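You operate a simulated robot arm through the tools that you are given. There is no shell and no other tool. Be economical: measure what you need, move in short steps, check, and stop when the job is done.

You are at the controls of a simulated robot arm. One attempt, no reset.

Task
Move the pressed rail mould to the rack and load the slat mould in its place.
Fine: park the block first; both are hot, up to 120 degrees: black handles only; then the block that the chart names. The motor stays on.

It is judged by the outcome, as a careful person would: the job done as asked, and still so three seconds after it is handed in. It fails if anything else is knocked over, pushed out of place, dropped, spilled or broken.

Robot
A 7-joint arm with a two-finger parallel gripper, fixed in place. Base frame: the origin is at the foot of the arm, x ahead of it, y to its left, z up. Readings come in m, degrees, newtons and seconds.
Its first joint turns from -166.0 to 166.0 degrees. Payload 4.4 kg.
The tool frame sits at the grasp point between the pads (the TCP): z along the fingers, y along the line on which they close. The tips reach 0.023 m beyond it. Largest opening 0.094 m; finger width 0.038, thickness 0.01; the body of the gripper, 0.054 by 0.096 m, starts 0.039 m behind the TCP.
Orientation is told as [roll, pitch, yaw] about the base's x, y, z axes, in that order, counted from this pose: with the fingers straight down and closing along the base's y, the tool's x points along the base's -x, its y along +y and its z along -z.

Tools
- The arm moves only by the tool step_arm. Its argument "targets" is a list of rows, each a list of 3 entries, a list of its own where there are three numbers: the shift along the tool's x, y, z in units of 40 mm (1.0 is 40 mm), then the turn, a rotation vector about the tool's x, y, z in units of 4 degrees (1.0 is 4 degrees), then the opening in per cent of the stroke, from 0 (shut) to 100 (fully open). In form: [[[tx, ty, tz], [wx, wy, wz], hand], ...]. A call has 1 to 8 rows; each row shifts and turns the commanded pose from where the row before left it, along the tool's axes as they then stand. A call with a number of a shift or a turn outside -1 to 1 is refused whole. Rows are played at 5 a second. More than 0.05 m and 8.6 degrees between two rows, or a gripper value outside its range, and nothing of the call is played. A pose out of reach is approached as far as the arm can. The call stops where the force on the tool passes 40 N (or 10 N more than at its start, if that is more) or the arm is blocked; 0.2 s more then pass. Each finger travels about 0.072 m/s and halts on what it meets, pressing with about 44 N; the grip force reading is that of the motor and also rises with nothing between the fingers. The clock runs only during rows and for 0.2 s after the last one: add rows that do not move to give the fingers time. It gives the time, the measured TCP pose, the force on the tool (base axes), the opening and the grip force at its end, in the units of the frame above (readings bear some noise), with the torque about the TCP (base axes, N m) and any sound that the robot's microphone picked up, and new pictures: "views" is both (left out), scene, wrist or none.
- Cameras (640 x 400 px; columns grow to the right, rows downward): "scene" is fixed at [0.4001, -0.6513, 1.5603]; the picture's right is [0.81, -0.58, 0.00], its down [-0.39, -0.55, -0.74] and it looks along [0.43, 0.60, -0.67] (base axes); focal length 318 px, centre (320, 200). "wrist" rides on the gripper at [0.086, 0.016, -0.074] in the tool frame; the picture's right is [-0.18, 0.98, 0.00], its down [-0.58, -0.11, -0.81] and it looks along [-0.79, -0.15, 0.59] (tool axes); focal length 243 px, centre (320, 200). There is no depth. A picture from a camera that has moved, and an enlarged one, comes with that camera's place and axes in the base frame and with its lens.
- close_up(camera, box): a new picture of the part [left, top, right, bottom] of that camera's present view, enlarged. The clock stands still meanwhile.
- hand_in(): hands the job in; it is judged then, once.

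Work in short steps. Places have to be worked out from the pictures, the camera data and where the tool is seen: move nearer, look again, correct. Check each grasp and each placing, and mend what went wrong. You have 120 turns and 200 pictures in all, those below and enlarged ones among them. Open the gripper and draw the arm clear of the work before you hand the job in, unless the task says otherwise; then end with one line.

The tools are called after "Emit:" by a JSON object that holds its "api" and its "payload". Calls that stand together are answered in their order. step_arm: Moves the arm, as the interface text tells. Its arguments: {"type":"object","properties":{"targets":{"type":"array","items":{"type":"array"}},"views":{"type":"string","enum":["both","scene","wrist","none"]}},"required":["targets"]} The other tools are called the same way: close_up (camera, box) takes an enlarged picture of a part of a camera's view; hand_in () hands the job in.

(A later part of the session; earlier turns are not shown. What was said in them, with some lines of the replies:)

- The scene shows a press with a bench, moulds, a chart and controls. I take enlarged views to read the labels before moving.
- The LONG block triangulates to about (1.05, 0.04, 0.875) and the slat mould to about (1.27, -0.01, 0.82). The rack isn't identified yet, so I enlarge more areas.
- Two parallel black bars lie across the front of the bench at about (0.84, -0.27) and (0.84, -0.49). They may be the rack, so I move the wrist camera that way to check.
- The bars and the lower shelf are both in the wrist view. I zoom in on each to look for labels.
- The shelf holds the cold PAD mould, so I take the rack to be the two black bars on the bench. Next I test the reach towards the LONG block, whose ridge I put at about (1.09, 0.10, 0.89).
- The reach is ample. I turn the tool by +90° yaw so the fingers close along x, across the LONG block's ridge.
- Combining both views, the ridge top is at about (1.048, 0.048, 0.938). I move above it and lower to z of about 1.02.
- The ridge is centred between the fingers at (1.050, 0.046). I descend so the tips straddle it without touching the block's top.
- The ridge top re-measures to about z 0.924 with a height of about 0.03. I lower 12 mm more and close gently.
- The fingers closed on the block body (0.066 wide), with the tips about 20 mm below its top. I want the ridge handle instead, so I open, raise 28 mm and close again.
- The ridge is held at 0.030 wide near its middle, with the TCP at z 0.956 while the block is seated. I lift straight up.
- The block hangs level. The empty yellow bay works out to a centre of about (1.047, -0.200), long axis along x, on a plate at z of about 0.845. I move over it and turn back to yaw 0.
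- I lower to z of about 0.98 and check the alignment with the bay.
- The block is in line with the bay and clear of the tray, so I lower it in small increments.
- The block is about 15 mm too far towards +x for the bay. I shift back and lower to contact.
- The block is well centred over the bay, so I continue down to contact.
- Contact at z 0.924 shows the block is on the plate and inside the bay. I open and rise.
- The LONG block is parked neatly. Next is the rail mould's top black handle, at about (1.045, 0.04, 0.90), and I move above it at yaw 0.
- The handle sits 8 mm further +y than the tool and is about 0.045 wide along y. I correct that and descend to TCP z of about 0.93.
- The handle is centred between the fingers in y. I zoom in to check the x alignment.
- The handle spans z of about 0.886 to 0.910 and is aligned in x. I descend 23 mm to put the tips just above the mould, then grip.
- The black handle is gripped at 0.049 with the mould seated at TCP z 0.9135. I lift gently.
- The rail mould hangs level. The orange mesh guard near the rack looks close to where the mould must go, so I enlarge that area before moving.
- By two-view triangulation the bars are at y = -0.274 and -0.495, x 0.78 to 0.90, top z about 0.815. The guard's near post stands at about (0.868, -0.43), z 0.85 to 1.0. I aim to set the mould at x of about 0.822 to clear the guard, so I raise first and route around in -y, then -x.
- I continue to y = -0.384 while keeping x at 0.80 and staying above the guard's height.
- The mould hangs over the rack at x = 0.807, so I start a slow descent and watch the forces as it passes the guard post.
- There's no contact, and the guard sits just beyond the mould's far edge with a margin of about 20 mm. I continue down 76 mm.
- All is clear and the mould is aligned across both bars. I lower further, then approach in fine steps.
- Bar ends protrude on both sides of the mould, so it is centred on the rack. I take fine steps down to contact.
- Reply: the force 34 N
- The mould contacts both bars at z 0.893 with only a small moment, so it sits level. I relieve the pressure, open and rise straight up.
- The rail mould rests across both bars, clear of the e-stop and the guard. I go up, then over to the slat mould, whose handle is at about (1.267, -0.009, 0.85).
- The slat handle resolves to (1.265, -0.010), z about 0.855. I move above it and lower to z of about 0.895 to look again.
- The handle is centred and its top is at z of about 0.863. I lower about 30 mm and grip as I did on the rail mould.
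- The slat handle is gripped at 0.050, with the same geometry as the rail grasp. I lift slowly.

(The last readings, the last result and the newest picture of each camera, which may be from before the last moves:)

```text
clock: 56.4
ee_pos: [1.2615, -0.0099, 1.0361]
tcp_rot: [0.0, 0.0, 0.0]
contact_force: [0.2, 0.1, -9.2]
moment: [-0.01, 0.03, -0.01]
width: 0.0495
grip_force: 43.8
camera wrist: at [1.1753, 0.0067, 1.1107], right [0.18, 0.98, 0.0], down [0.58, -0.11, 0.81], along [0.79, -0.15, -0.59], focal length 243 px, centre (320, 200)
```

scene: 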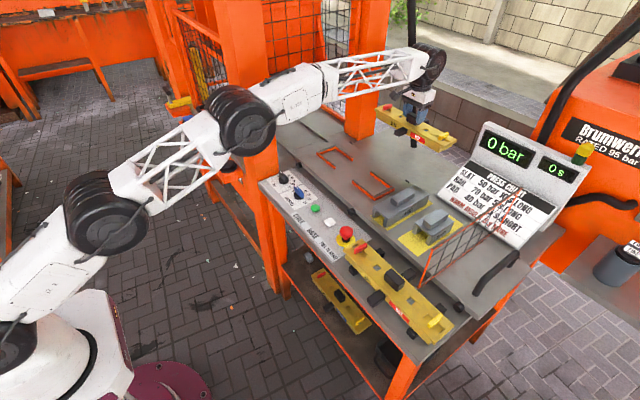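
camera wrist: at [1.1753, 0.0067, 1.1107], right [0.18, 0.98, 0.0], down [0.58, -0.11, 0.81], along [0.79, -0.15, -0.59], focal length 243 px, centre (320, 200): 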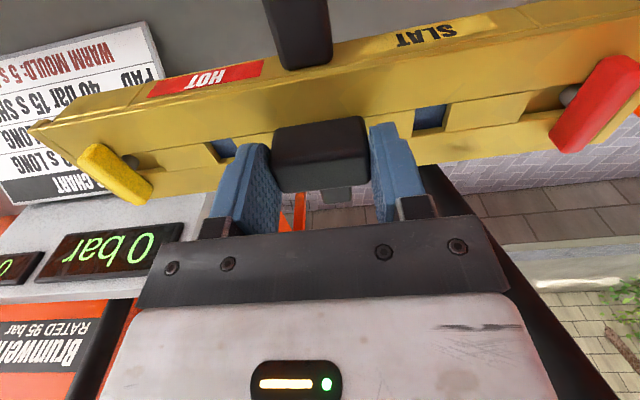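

It hangs level. I carry it to directly above the empty orange tray, where the rail mould's TCP was (1.042, 0.051).

Emit:
{"api": "step_arm", "payload": {"targets": [[[0.5, 0.1, 0], [0, 0, 0], 0], [[0.9, 0.3, 0], [0, 0, 0], 0], [[1, 0.3, 0], [0, 0, 0], 0], [[1, 0.3, 0], [0, 0, 0], 0], [[1, 0.3, 0], [0, 0, 0], 0], [[0.7, 0.2, 0], [0, 0, 0], 0], [[0.39, 0.05, 0], [0, 0, 0], 0], [[0, 0, 0], [0, 0, 0], 0]]}}

Emit:
{"api": "close_up", "payload": {"camera": "scene", "box": [310, 100, 430, 210]}}

```text
clock: 58.2
ee_pos: [1.0416, 0.0503, 1.0361]
tcp_rot: [-0.1, 0.0, 0.1]
contact_force: [-0.7, -0.2, -9.5]
moment: [-0.04, 0.06, -0.01]
width: 0.0494
grip_force: 44.1
camera wrist: at [0.9553, 0.0671, 1.1096], right [0.18, 0.98, 0.0], down [0.58, -0.11, 0.81], along [0.79, -0.15, -0.59], focal length 243 px, centre (320, 200)
```

scene: 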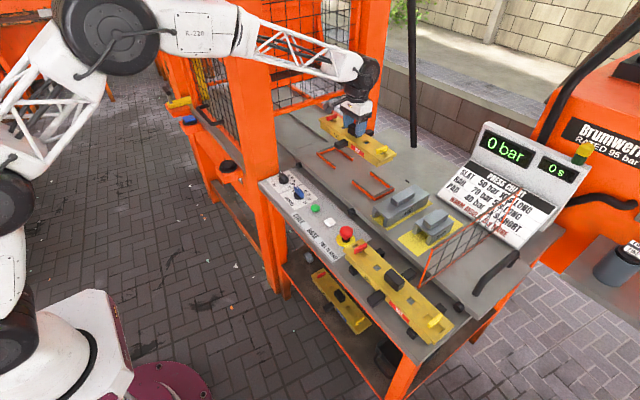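
wrist: 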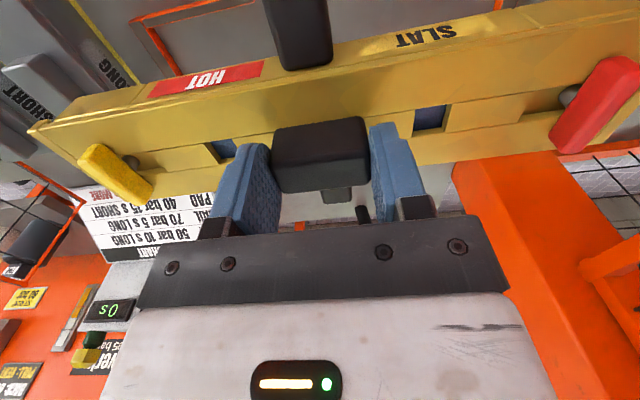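

```text
3.64 times, centred on (370, 155) of scene
camera zoom: at [0.4001, -0.6513, 1.5603], right [0.81, -0.58, 0.0], down [-0.39, -0.55, -0.74], along [0.43, 0.6, -0.67], focal length 1156 px, centre (138, 364)
```

zoom: 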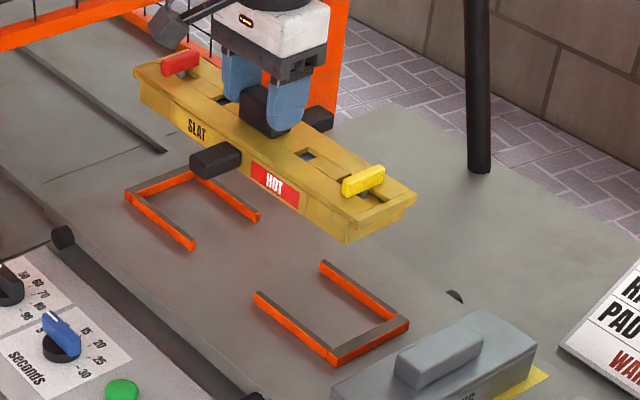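

The mould is lined up over the tray. I lower to about 25 mm above the seat and compare against the tray walls.

Emit:
{"api": "step_arm", "payload": {"targets": [[[0, 0.05, 0.8], [0, 0, 0], 0], [[0, 0, 0.8], [0, 0, 0], 0], [[0, 0, 0.6], [0, 0, 0], 0], [[0, 0, 0.3], [0, 0, 0], 0], [[0, 0, 0], [0, 0, 0], 0]], "views": "wrist"}}

Emit:
{"api": "close_up", "payload": {"camera": "scene", "box": [310, 120, 410, 210]}}

```text
clock: 59.4
ee_pos: [1.0413, 0.0536, 0.9375]
tcp_rot: [0.1, 0.1, 0.1]
contact_force: [-0.2, 0.3, -9.9]
moment: [-0.01, 0.07, 0.0]
width: 0.0496
grip_force: 44.0
camera wrist: at [0.956, 0.0703, 1.0115], right [0.18, 0.98, 0.0], down [0.58, -0.11, 0.81], along [0.79, -0.15, -0.59], focal length 243 px, centre (320, 200)
```

wrist: 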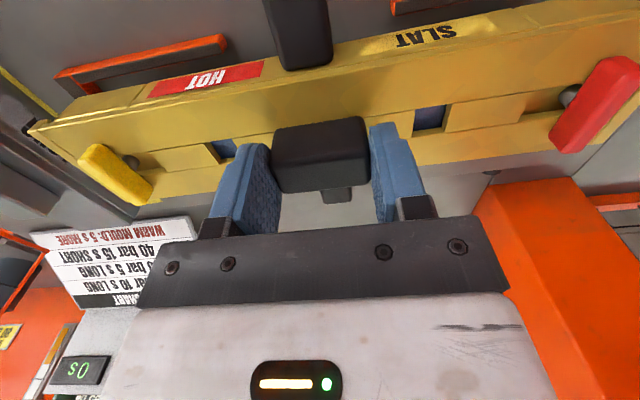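

```text
4.44 times, centred on (360, 165) of scene
camera zoom: at [0.4001, -0.6513, 1.5603], right [0.81, -0.58, 0.0], down [-0.39, -0.55, -0.74], along [0.43, 0.6, -0.67], focal length 1413 px, centre (142, 356)
```

zoom: 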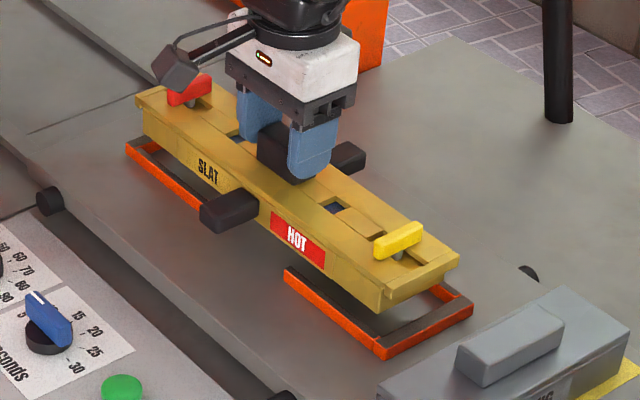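

Compared with how the rail mould sat, the slat mould is about 4–5 mm too far +y and about 2 mm too far -x. I correct that and come down halfway.

Emit:
{"api": "step_arm", "payload": {"targets": [[[-0.05, -0.11, 0], [0, 0, 0], 0], [[0, 0, 0.25], [0, 0, 0], 0], [[0, 0, 0], [0, 0, 0], 0]], "views": "wrist"}}

Emit:
{"api": "close_up", "payload": {"camera": "scene", "box": [310, 120, 410, 210]}}

Emit:
{"api": "close_up", "payload": {"camera": "scene", "box": [355, 165, 405, 205]}}

Emit:
{"api": "close_up", "payload": {"camera": "scene", "box": [305, 130, 355, 170]}}

```text
clock: 60.2
ee_pos: [1.0441, 0.0481, 0.9275]
tcp_rot: [0.0, 0.1, 0.1]
contact_force: [0.8, 0.5, -9.7]
moment: [-0.02, 0.1, 0.01]
width: 0.0498
grip_force: 44.1
camera wrist: at [0.9583, 0.066, 1.0018], right [0.18, 0.98, 0.0], down [0.58, -0.11, 0.81], along [0.79, -0.15, -0.59], focal length 243 px, centre (320, 200)
```

wrist: 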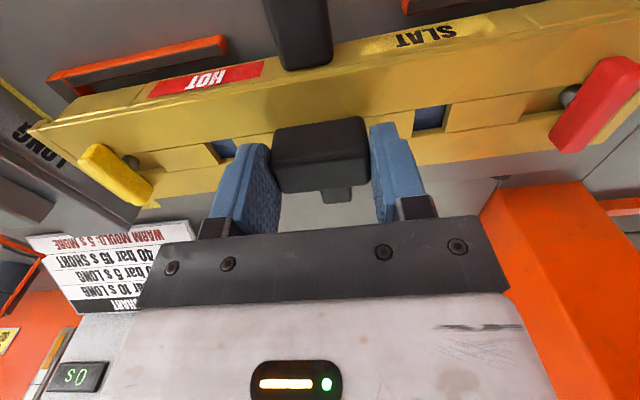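

```text
4.44 times, centred on (360, 165) of scene
camera zoom: at [0.4001, -0.6513, 1.5603], right [0.81, -0.58, 0.0], down [-0.39, -0.55, -0.74], along [0.43, 0.6, -0.67], focal length 1413 px, centre (142, 356)
```

zoom: 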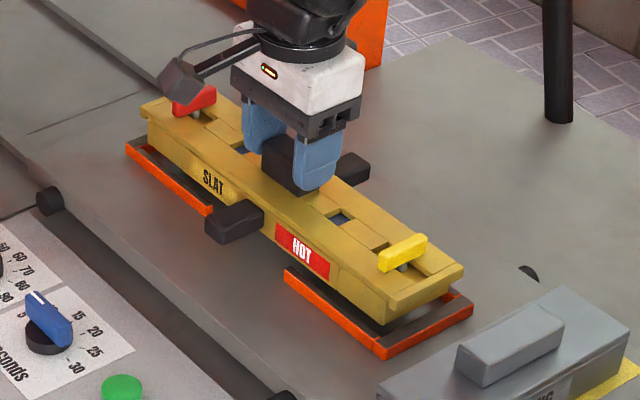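

```text
10.00 times, centred on (380, 185) of scene
camera zoom: at [0.4001, -0.6513, 1.5603], right [0.81, -0.58, 0.0], down [-0.39, -0.55, -0.74], along [0.43, 0.6, -0.67], focal length 3180 px, centre (-280, 350)
```

zoom: 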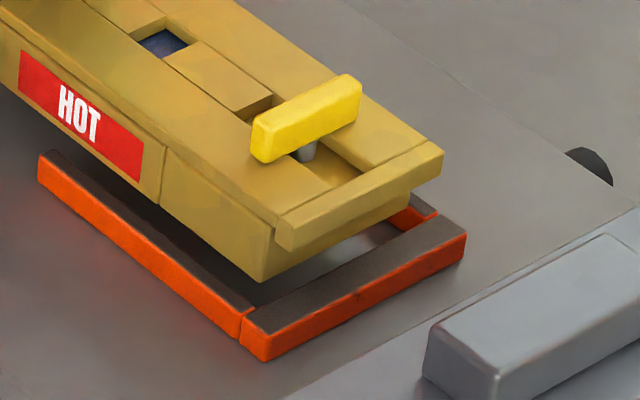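

```text
10.00 times, centred on (330, 150) of scene
camera zoom: at [0.4001, -0.6513, 1.5603], right [0.81, -0.58, 0.0], down [-0.39, -0.55, -0.74], along [0.43, 0.6, -0.67], focal length 3180 px, centre (220, 700)
```

zoom: 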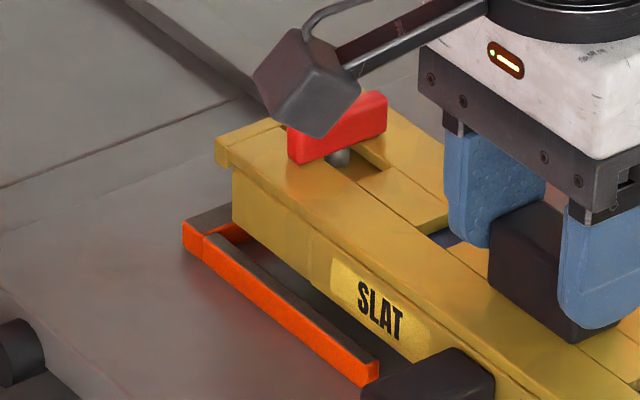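

The position now matches the rail mould's seating to about 1 mm. I lower in fine steps and watch the contact force and torque.

Emit:
{"api": "step_arm", "payload": {"targets": [[[0, 0, 0.12], [0, 0, 0], 0], [[0, 0, 0.12], [0, 0, 0], 0], [[0, 0, 0.1], [0, 0, 0], 0], [[0, 0, 0], [0, 0, 0], 0]], "views": "none"}}

Emit:
{"api": "close_up", "payload": {"camera": "scene", "box": [310, 120, 410, 210]}}

```text
clock: 61.2
ee_pos: [1.0449, 0.0487, 0.9141]
tcp_rot: [0.1, -0.1, 0.0]
contact_force: [0.0, -0.2, -9.7]
moment: [-0.03, 0.02, -0.04]
width: 0.0497
grip_force: 44.0
```

```text
4.44 times, centred on (360, 165) of scene
camera zoom: at [0.4001, -0.6513, 1.5603], right [0.81, -0.58, 0.0], down [-0.39, -0.55, -0.74], along [0.43, 0.6, -0.67], focal length 1413 px, centre (142, 356)
```

zoom: 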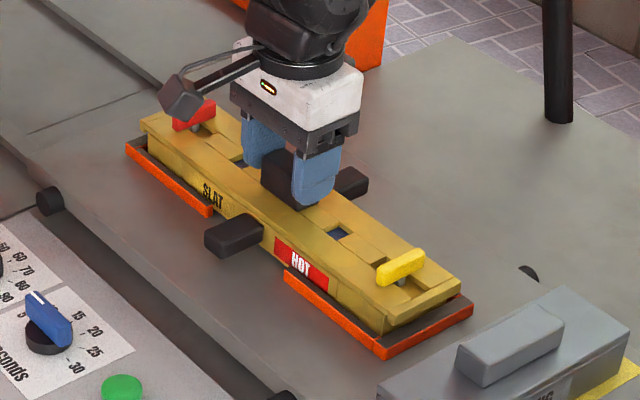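

It is entering the tray with no contact yet, so I keep going a few more millimetres.

Emit:
{"api": "step_arm", "payload": {"targets": [[[0, 0, 0.08], [0, 0, 0], 0], [[0, 0, 0.07], [0, 0, 0], 0], [[0, 0, 0], [0, 0, 0], 0]], "views": "none"}}

Emit:
{"api": "close_up", "payload": {"camera": "scene", "box": [310, 120, 410, 210]}}

```text
clock: 62.0
ee_pos: [1.0443, 0.0485, 0.9095]
tcp_rot: [-0.1, 0.0, 0.0]
contact_force: [1.1, 0.1, -1.9]
moment: [0.0, 0.04, 0.0]
width: 0.0498
grip_force: 44.0
```

```text
4.44 times, centred on (360, 165) of scene
camera zoom: at [0.4001, -0.6513, 1.5603], right [0.81, -0.58, 0.0], down [-0.39, -0.55, -0.74], along [0.43, 0.6, -0.67], focal length 1413 px, centre (142, 356)
```

zoom: 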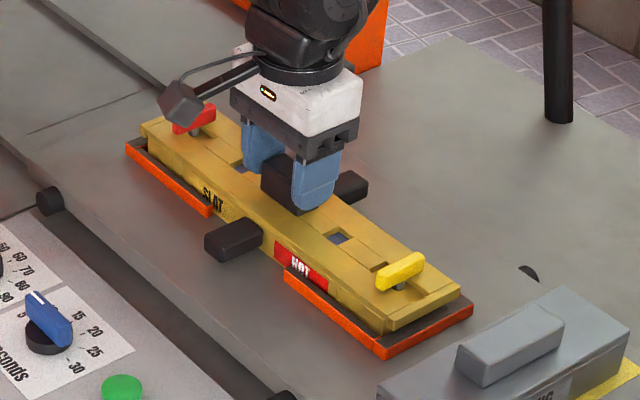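

It is touching down at the expected height, seated inside the tray like the rail mould was. I settle 1 mm more, release and rise.

Emit:
{"api": "step_arm", "payload": {"targets": [[[0, 0, 0.03], [0, 0, 0], 0], [[0, 0, 0], [0, 0, 0], 50], [[0, 0, 0], [0, 0, 0], 80], [[0, 0, 0], [0, 0, 0], 95], [[0, 0, -0.4], [0, 0, 0], 95], [[0, 0, -0.8], [0, 0, 0], 95], [[0, 0, -1], [0, 0, 0], 95], [[0, 0, -0.6], [0, 0, 0], 95]]}}

Emit:
{"api": "close_up", "payload": {"camera": "scene", "box": [310, 120, 410, 210]}}

```text
clock: 63.8
ee_pos: [1.0445, 0.05, 1.0203]
tcp_rot: [0.0, 0.2, 0.1]
contact_force: [0.5, 0.0, -0.1]
moment: [0.01, -0.01, -0.02]
width: 0.0892
grip_force: 0.2
camera wrist: at [0.958, 0.0665, 1.0942], right [0.18, 0.98, 0.0], down [0.58, -0.11, 0.81], along [0.79, -0.15, -0.59], focal length 243 px, centre (320, 200)
```

scene: 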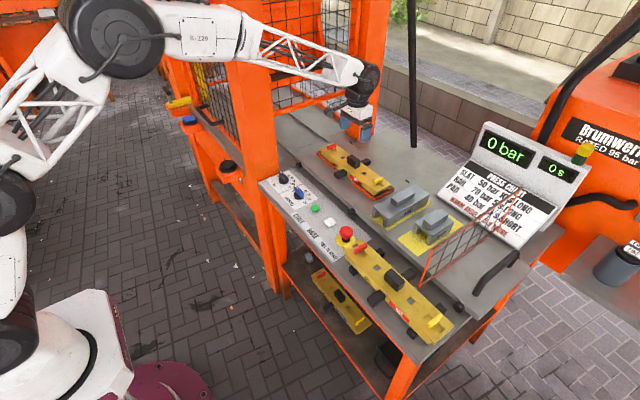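
wrist: 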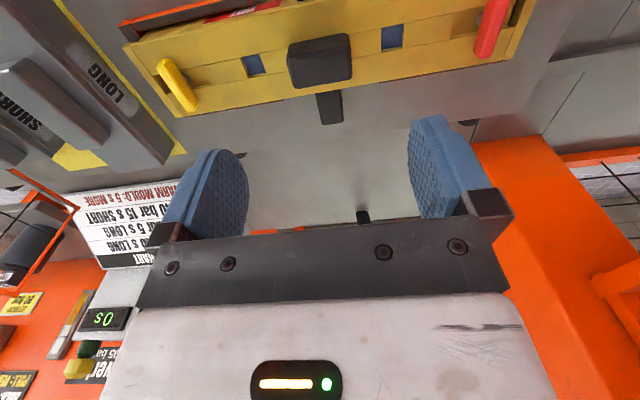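

```text
4.44 times, centred on (360, 165) of scene
camera zoom: at [0.4001, -0.6513, 1.5603], right [0.81, -0.58, 0.0], down [-0.39, -0.55, -0.74], along [0.43, 0.6, -0.67], focal length 1413 px, centre (142, 356)
```

zoom: 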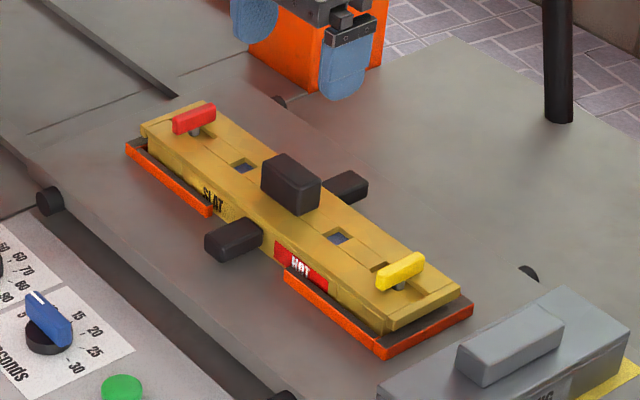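

The slat mould sits exactly where the rail mould was. Now I fetch the LONG block and return above its parked grasp pose (1.034, -0.198).

Emit:
{"api": "step_arm", "payload": {"targets": [[[0, -0.5, -0.5], [0, 0, 0], 95], [[0, -0.9, -0.3], [0, 0, 0], 95], [[0.1, -1, 0], [0, 0, 0], 95], [[0.1, -1, 0], [0, 0, 0], 95], [[0.06, -1, 0], [0, 0, 0], 95], [[0, -1, 0], [0, 0, 0], 80], [[0, -0.8, 0.6], [0, 0, 0], 80], [[0, 0, 0.5], [0, 0, 0], 80]]}}

```text
clock: 65.6
ee_pos: [1.0345, -0.201, 1.0073]
tcp_rot: [0.0, 0.0, 0.0]
contact_force: [0.6, -0.3, 0.3]
moment: [0.01, -0.04, 0.03]
width: 0.075
grip_force: 0.0
camera wrist: at [0.9485, -0.183, 1.0808], right [0.18, 0.98, 0.0], down [0.58, -0.11, 0.81], along [0.79, -0.15, -0.59], focal length 243 px, centre (320, 200)
```

scene: 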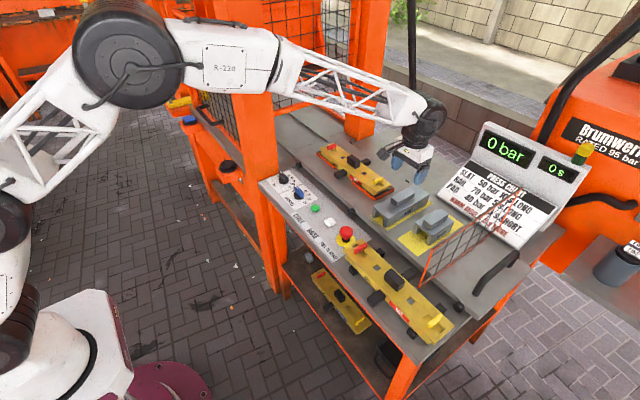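
wrist: 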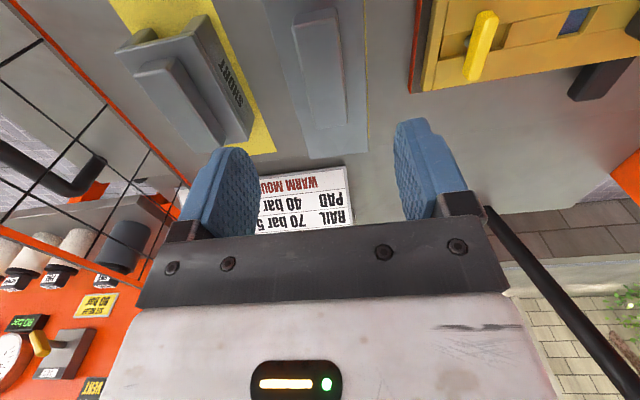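

The ridge is centred. I narrow the opening, descend to z 0.924 and grip it.

Emit:
{"api": "step_arm", "payload": {"targets": [[[0, 0.06, 0.5], [0, 0, 0], 60], [[0, 0, 0.7], [0, 0, 0], 60], [[0, 0, 0.6], [0, 0, 0], 60], [[0, 0, 0.25], [0, 0, 0], 60], [[0, 0, 0], [0, 0, 0], 30], [[0, 0, 0], [0, 0, 0], 0], [[0, 0, 0], [0, 0, 0], 0], [[0, 0, 0], [0, 0, 0], 0]], "views": "wrist"}}

Emit:
{"api": "close_up", "payload": {"camera": "scene", "box": [360, 160, 440, 230]}}

```text
clock: 67.4
ee_pos: [1.0336, -0.1971, 0.9246]
tcp_rot: [-0.1, 0.0, 0.1]
contact_force: [0.8, -0.9, 0.0]
moment: [-0.01, -0.37, -0.11]
width: 0.03
grip_force: 44.4
camera wrist: at [0.9473, -0.1793, 0.9976], right [0.18, 0.98, 0.0], down [0.58, -0.11, 0.81], along [0.79, -0.15, -0.59], focal length 243 px, centre (320, 200)
```

wrist: 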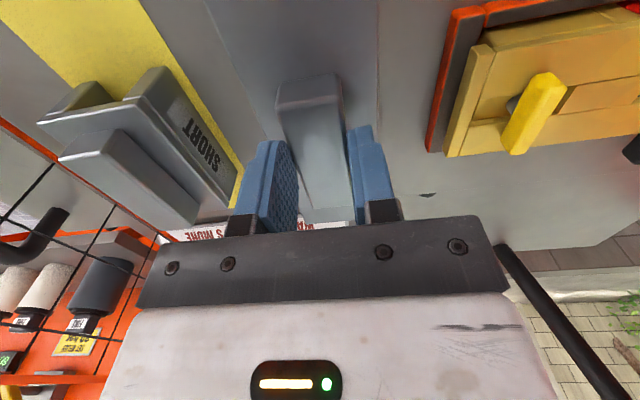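

```text
5.71 times, centred on (400, 195) of scene
camera zoom: at [0.4001, -0.6513, 1.5603], right [0.81, -0.58, 0.0], down [-0.39, -0.55, -0.74], along [0.43, 0.6, -0.67], focal length 1817 px, centre (-137, 229)
```

zoom: 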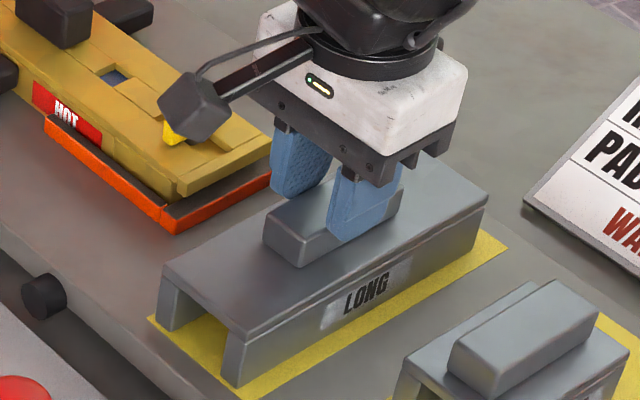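

The grip matches the earlier one. I lift, turn back to yaw 90 and carry the block over the slat mould.

Emit:
{"api": "step_arm", "payload": {"targets": [[[0, 0, -0.4], [0, 0, 0], 0], [[0, 0, -0.8], [0, 0, 0], 0], [[0, 0, -1], [0, 0, 0], 0], [[0, 0, -1], [0, 0, 0], 0], [[0, 0, -1], [0, 0, 0], 0], [[0, 0, -0.4], [0, 0, -0.5], 0], [[0, 0, 0], [0, 0, -1], 0], [[0, 0, 0], [0, 0, -1], 0]], "views": "none"}}

Emit:
{"api": "step_arm", "payload": {"targets": [[[0, 0, 0], [0, 0, -1], 0], [[0, 0, 0], [0, 0, -1], 0], [[0, 0, 0], [0, 0, -1], 0], [[0, 0, 0], [0, 0, -1], 0], [[0, 0, 0], [0, 0, -1], 0], [[0, 0, 0], [0, 0, -1], 0], [[0, 0, 0], [0, 0, -1], 0], [[0, 0, 0], [0, 0, -1], 0]], "views": "none"}}

Emit:
{"api": "step_arm", "payload": {"targets": [[[0, 0, 0], [0, 0, -1], 0], [[0, 0, 0], [0, 0, -1], 0], [[0, 0, 0], [0, 0, -1], 0], [[0, 0, 0], [0, 0, -1], 0], [[0, 0, 0], [0, 0, -1], 0], [[0, 0, 0], [0, 0, -1], 0], [[0, 0, 0], [0, 0, -1], 0], [[0, 0, 0], [0, 0, -1], 0]], "views": "none"}}

Emit:
{"api": "step_arm", "payload": {"targets": [[[0, 0, 0], [0, 0, -1], 0], [[0, 0, 0], [0, 0, -1], 0], [[0, 0, 0], [0, 0, -1], 0], [[0, 0, 0], [0, 0, -1], 0], [[0, 0, 0], [0, 0, 0], 0]], "views": "scene"}}

```text
clock: 69.2
ee_pos: [1.0348, -0.1977, 1.1078]
tcp_rot: [0.0, 0.0, 10.0]
contact_force: [0.0, -0.2, -5.5]
moment: [-0.02, 0.04, 0.01]
width: 0.0296
grip_force: 44.3
```

```text
clock: 71.0
ee_pos: [1.0351, -0.1971, 1.1088]
tcp_rot: [0.0, 0.0, 42.1]
contact_force: [0.6, 0.5, -7.3]
moment: [-0.01, 0.06, 0.01]
width: 0.0298
grip_force: 44.1
```

```text
clock: 72.8
ee_pos: [1.0336, -0.197, 1.1077]
tcp_rot: [0.0, 0.0, 74.1]
contact_force: [0.8, 0.2, -7.0]
moment: [-0.02, 0.03, -0.01]
width: 0.0297
grip_force: 43.8
```

```text
clock: 74.0
ee_pos: [1.0333, -0.197, 1.108]
tcp_rot: [0.1, 0.0, 90.0]
contact_force: [0.3, 0.3, -7.0]
moment: [-0.05, 0.03, 0.0]
width: 0.03
grip_force: 43.6
```

scene: 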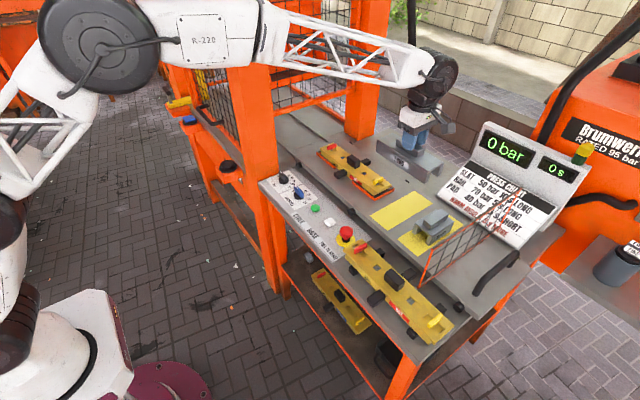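

I move over the seat pose (1.0504, 0.0422), then lower to z of about 1.03.

Emit:
{"api": "step_arm", "payload": {"targets": [[[-0.7, -0.05, 0], [0, 0, 0], 0], [[-1, -0.1, 0], [0, 0, 0], 0], [[-1, -0.1, 0], [0, 0, 0], 0], [[-1, -0.1, 0], [0, 0, 0], 0], [[-1, -0.08, 0], [0, 0, 0], 0], [[-0.9, 0, 0.5], [0, 0, 0], 0], [[-0.38, 0, 0.8], [0, 0, 0], 0], [[0, 0, 0.6], [0, 0, 0], 0]], "views": "wrist"}}

Emit:
{"api": "close_up", "payload": {"camera": "scene", "box": [310, 110, 410, 200]}}

```text
clock: 75.8
ee_pos: [1.0528, 0.0433, 1.0356]
tcp_rot: [-0.2, 0.1, 89.9]
contact_force: [0.4, 0.1, -6.1]
moment: [-0.05, 0.01, -0.02]
width: 0.0296
grip_force: 44.0
camera wrist: at [1.0365, -0.0434, 1.109], right [-0.98, 0.18, 0.0], down [0.11, 0.58, 0.81], along [0.15, 0.79, -0.59], focal length 243 px, centre (320, 200)
```

wrist: 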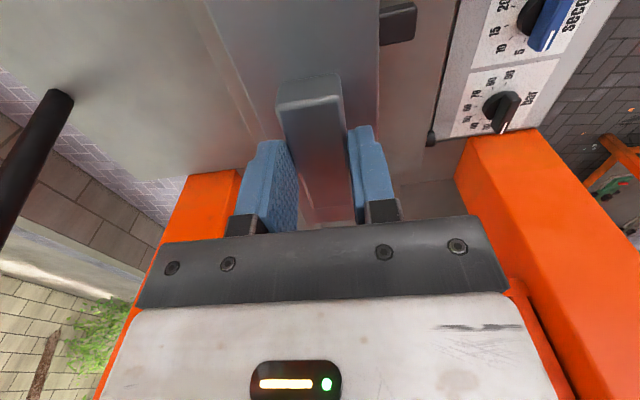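

```text
4.44 times, centred on (360, 155) of scene
camera zoom: at [0.4001, -0.6513, 1.5603], right [0.81, -0.58, 0.0], down [-0.39, -0.55, -0.74], along [0.43, 0.6, -0.67], focal length 1413 px, centre (142, 400)
```

zoom: 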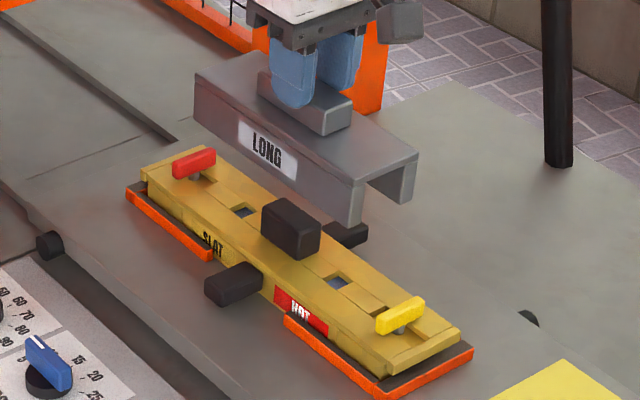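

The block sits parallel to and above the mould. I nudge x by -2 mm and lower to z of about 0.975.

Emit:
{"api": "step_arm", "payload": {"targets": [[[0, 0.05, 0.5], [0, 0, 0], 0], [[0, 0, 0.5], [0, 0, 0], 0], [[0, 0, 0.4], [0, 0, 0], 0], [[0, 0, 0], [0, 0, 0], 0]], "views": "wrist"}}

Emit:
{"api": "close_up", "payload": {"camera": "scene", "box": [310, 110, 410, 200]}}

```text
clock: 76.8
ee_pos: [1.0497, 0.0398, 0.9777]
tcp_rot: [0.0, 0.0, 90.0]
contact_force: [-0.1, -0.4, -6.7]
moment: [-0.06, 0.0, 0.03]
width: 0.0297
grip_force: 43.7
camera wrist: at [1.0335, -0.0447, 1.0517], right [-0.98, 0.18, 0.0], down [0.11, 0.58, 0.81], along [0.15, 0.79, -0.59], focal length 243 px, centre (320, 200)
```

wrist: 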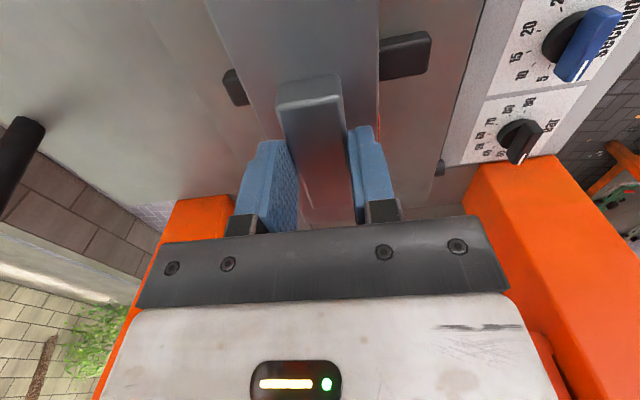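

```text
4.44 times, centred on (360, 155) of scene
camera zoom: at [0.4001, -0.6513, 1.5603], right [0.81, -0.58, 0.0], down [-0.39, -0.55, -0.74], along [0.43, 0.6, -0.67], focal length 1413 px, centre (142, 400)
```

zoom: 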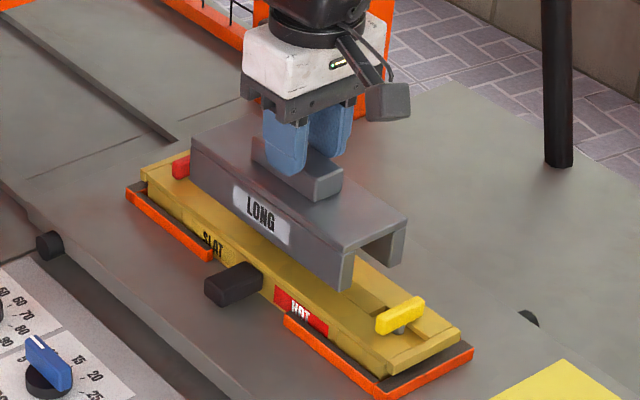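

It matches the earlier seating in the picture. I lower the last 20 mm in fine steps.

Emit:
{"api": "step_arm", "payload": {"targets": [[[0, 0, 0.25], [0, 0, 0], 0], [[0, 0, 0.2], [0, 0, 0], 0], [[0, 0, 0.08], [0, 0, 0], 0], [[0, 0, 0], [0, 0, 0], 0]], "views": "none"}}

Emit:
{"api": "close_up", "payload": {"camera": "scene", "box": [310, 110, 410, 200]}}

```text
clock: 77.8
ee_pos: [1.0497, 0.0423, 0.9556]
tcp_rot: [0.0, 0.0, 90.0]
contact_force: [0.4, 0.4, -6.7]
moment: [-0.05, 0.0, -0.01]
width: 0.0299
grip_force: 44.2
```

```text
4.44 times, centred on (360, 155) of scene
camera zoom: at [0.4001, -0.6513, 1.5603], right [0.81, -0.58, 0.0], down [-0.39, -0.55, -0.74], along [0.43, 0.6, -0.67], focal length 1413 px, centre (142, 400)
```

zoom: 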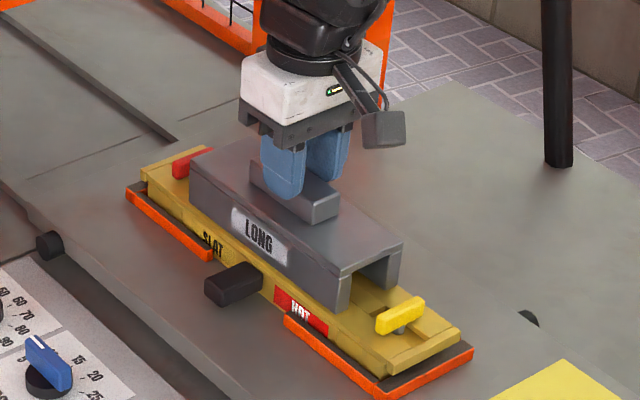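

It is nearly touching, so I lower 1–2 mm at a time until the load transfers.

Emit:
{"api": "step_arm", "payload": {"targets": [[[0, 0, 0.04], [0, 0, 0], 0], [[0, 0, 0], [0, 0, 0], 0]], "views": "none"}}

Emit:
{"api": "step_arm", "payload": {"targets": [[[0, 0, 0.03], [0, 0, 0], 0], [[0, 0, 0], [0, 0, 0], 0]], "views": "none"}}

```text
clock: 78.4
ee_pos: [1.0511, 0.0416, 0.9565]
tcp_rot: [-0.1, 0.0, 89.9]
contact_force: [-4.9, 1.7, 11.3]
moment: [0.36, 0.32, 0.03]
width: 0.0296
grip_force: 44.2
```

```text
clock: 79.0
ee_pos: [1.0511, 0.0421, 0.9556]
tcp_rot: [-0.2, -0.1, 90.0]
contact_force: [-5.6, 0.1, 31.2]
moment: [0.01, 0.14, 0.04]
width: 0.0297
grip_force: 44.1
```

The block is firmly seated. I relieve the pressure, open slightly, rise and check.

Emit:
{"api": "step_arm", "payload": {"targets": [[[0, 0, -0.04], [0, 0, 0], 0], [[0, 0, 0], [0, 0, 0], 40], [[0, 0, 0], [0, 0, 0], 60], [[0, 0, -0.4], [0, 0, 0], 60], [[0, 0, -0.8], [0, 0, 0], 60], [[0, 0, -1], [0, 0, 0], 80], [[0, 0, -1], [0, 0, 0], 100], [[0, 0, -0.6], [0, 0, 0], 100]]}}

Emit:
{"api": "close_up", "payload": {"camera": "scene", "box": [310, 110, 410, 200]}}

```text
clock: 80.8
ee_pos: [1.05, 0.041, 1.1053]
tcp_rot: [0.1, -0.1, 90.0]
contact_force: [0.0, -0.6, -0.7]
moment: [-0.02, 0.02, -0.05]
width: 0.094
grip_force: 0.0
camera wrist: at [1.0333, -0.0437, 1.1786], right [-0.98, 0.18, 0.0], down [0.11, 0.58, 0.81], along [0.15, 0.79, -0.59], focal length 243 px, centre (320, 200)
```

scene: 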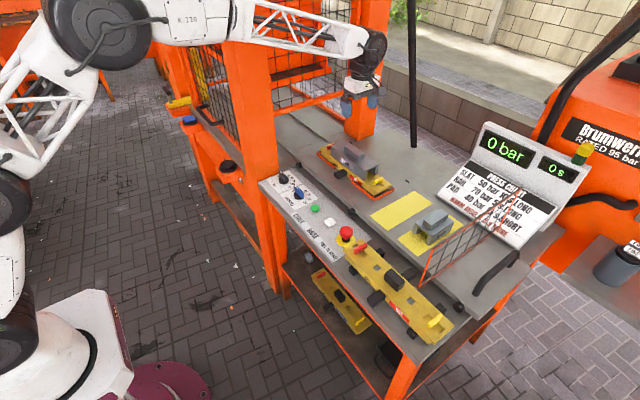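
wrist: 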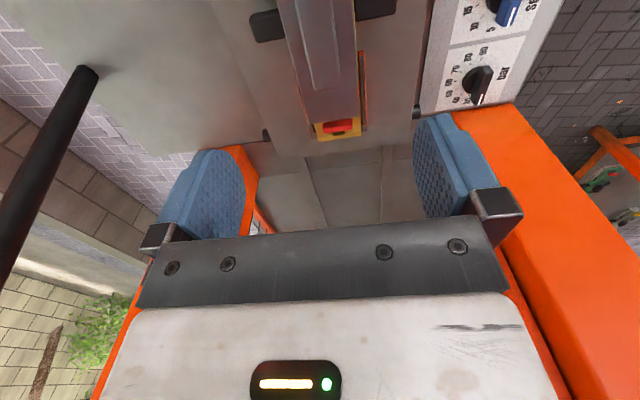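

```text
4.44 times, centred on (360, 155) of scene
camera zoom: at [0.4001, -0.6513, 1.5603], right [0.81, -0.58, 0.0], down [-0.39, -0.55, -0.74], along [0.43, 0.6, -0.67], focal length 1413 px, centre (142, 400)
```

zoom: 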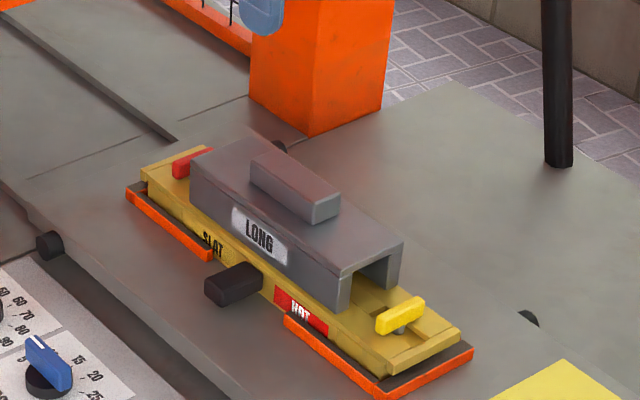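

The LONG block is seated on the slat mould as it was on the rail. I draw the arm clear by moving up and back, with the fingers well above the rack, then check everything.

Emit:
{"api": "step_arm", "payload": {"targets": [[[0.5, 0.3, -0.6], [0, 0, 0], 100], [[0.8, 0.6, 0], [0, 0, 0], 100], [[0.8, 0.7, 0], [0, 0, 0], 100], [[0.6, 0.9, 0], [0, 0, 0], 100], [[0, 1, 0], [0, 0, 0], 100], [[0, 1, 0], [0, 0, 0], 100], [[0, 1, 0], [0, 0, 0], 100], [[0, 1, 0], [0, 0, 0], 100]], "views": "none"}}

Emit:
{"api": "step_arm", "payload": {"targets": [[[0, 1, 0], [0, 0, 0], 100], [[0, 1, 0], [0, 0, 0], 100], [[0, 1, 0], [0, 0, 0], 100], [[0, 1, 0], [0, 0, 0], 100], [[0, 0, 0], [0, 0, 0], 100]]}}

Emit:
{"api": "close_up", "payload": {"camera": "scene", "box": [320, 210, 480, 350]}}

```text
clock: 82.6
ee_pos: [0.7895, -0.0683, 1.1297]
tcp_rot: [0.0, 0.0, 90.0]
contact_force: [-0.2, -0.4, -0.4]
moment: [-0.01, 0.04, 0.01]
width: 0.0937
grip_force: 0.0
```

```text
clock: 83.8
ee_pos: [0.6274, -0.0659, 1.1289]
tcp_rot: [0.0, 0.0, 90.0]
contact_force: [-0.4, -0.1, 1.0]
moment: [0.0, 0.01, 0.01]
width: 0.0941
grip_force: 0.1
camera wrist: at [0.6112, -0.1516, 1.2031], right [-0.98, 0.18, 0.0], down [0.11, 0.58, 0.81], along [0.15, 0.79, -0.59], focal length 243 px, centre (320, 200)
```

scene: 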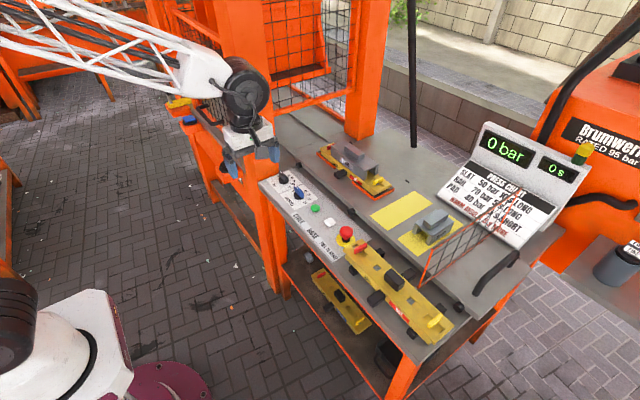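
wrist: 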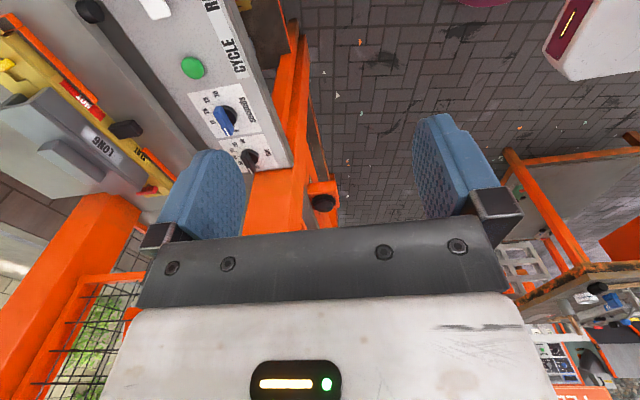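

```text
2.86 times, centred on (400, 280) of scene
camera zoom: at [0.4001, -0.6513, 1.5603], right [0.81, -0.58, 0.0], down [-0.39, -0.55, -0.74], along [0.43, 0.6, -0.67], focal length 908 px, centre (91, -29)
```

zoom: 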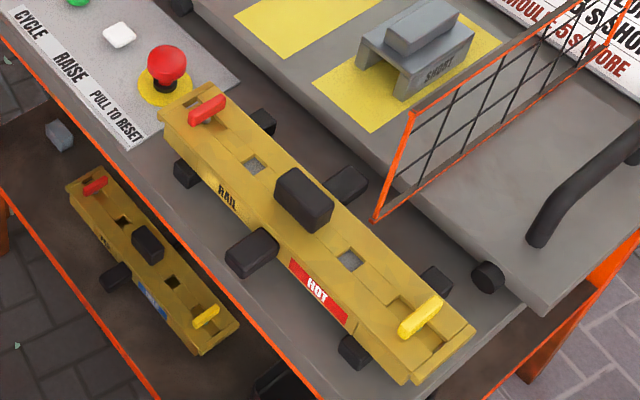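

Everything is in place. The wrist view also shows other furniture to the left, so I check that none of it is a labelled mould rack.

Emit:
{"api": "close_up", "payload": {"camera": "wrist", "box": [480, 120, 640, 400]}}

Emit:
{"api": "close_up", "payload": {"camera": "scene", "box": [150, 80, 260, 180]}}

```text
1.43 times, centred on (560, 260) of wrist
camera zoom: at [0.6112, -0.1516, 1.2031], right [-0.98, 0.18, 0.0], down [0.11, 0.58, 0.81], along [0.15, 0.79, -0.59], focal length 347 px, centre (-23, 114)
```

zoom: 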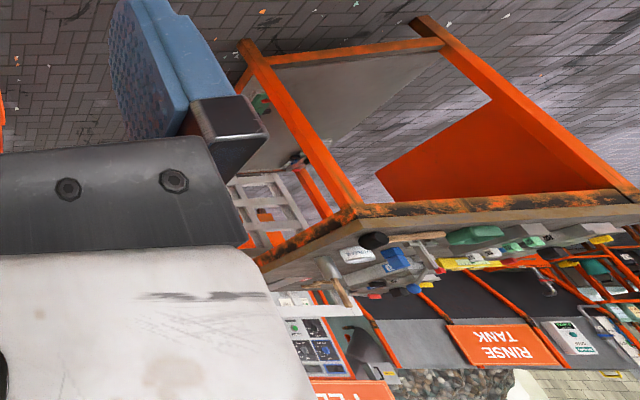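

```text
4.00 times, centred on (205, 130) of scene
camera zoom: at [0.4001, -0.6513, 1.5603], right [0.81, -0.58, 0.0], down [-0.39, -0.55, -0.74], along [0.43, 0.6, -0.67], focal length 1272 px, centre (780, 480)
```

zoom: 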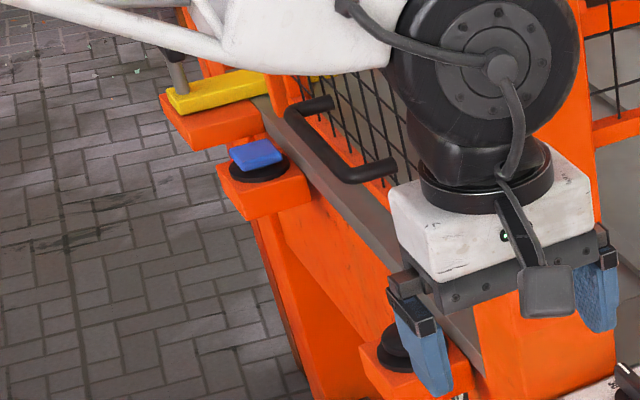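

The other stations (a rinse tank and so on) are unrelated. The two bars on the press bench are the mould rack, and the display and controls are unchanged. I hand the job in.

Emit:
{"api": "hand_in", "payload": {}}

```text
The job is handed in.
```

I moved the rail mould to the rack, loaded the slat mould in its tray and set the LONG block on it, as the chart says. I took the two unlabelled black bars on the bench as the rack. Both moulds were lifted only by their black handles, and I didn't touch the motor or the controls.
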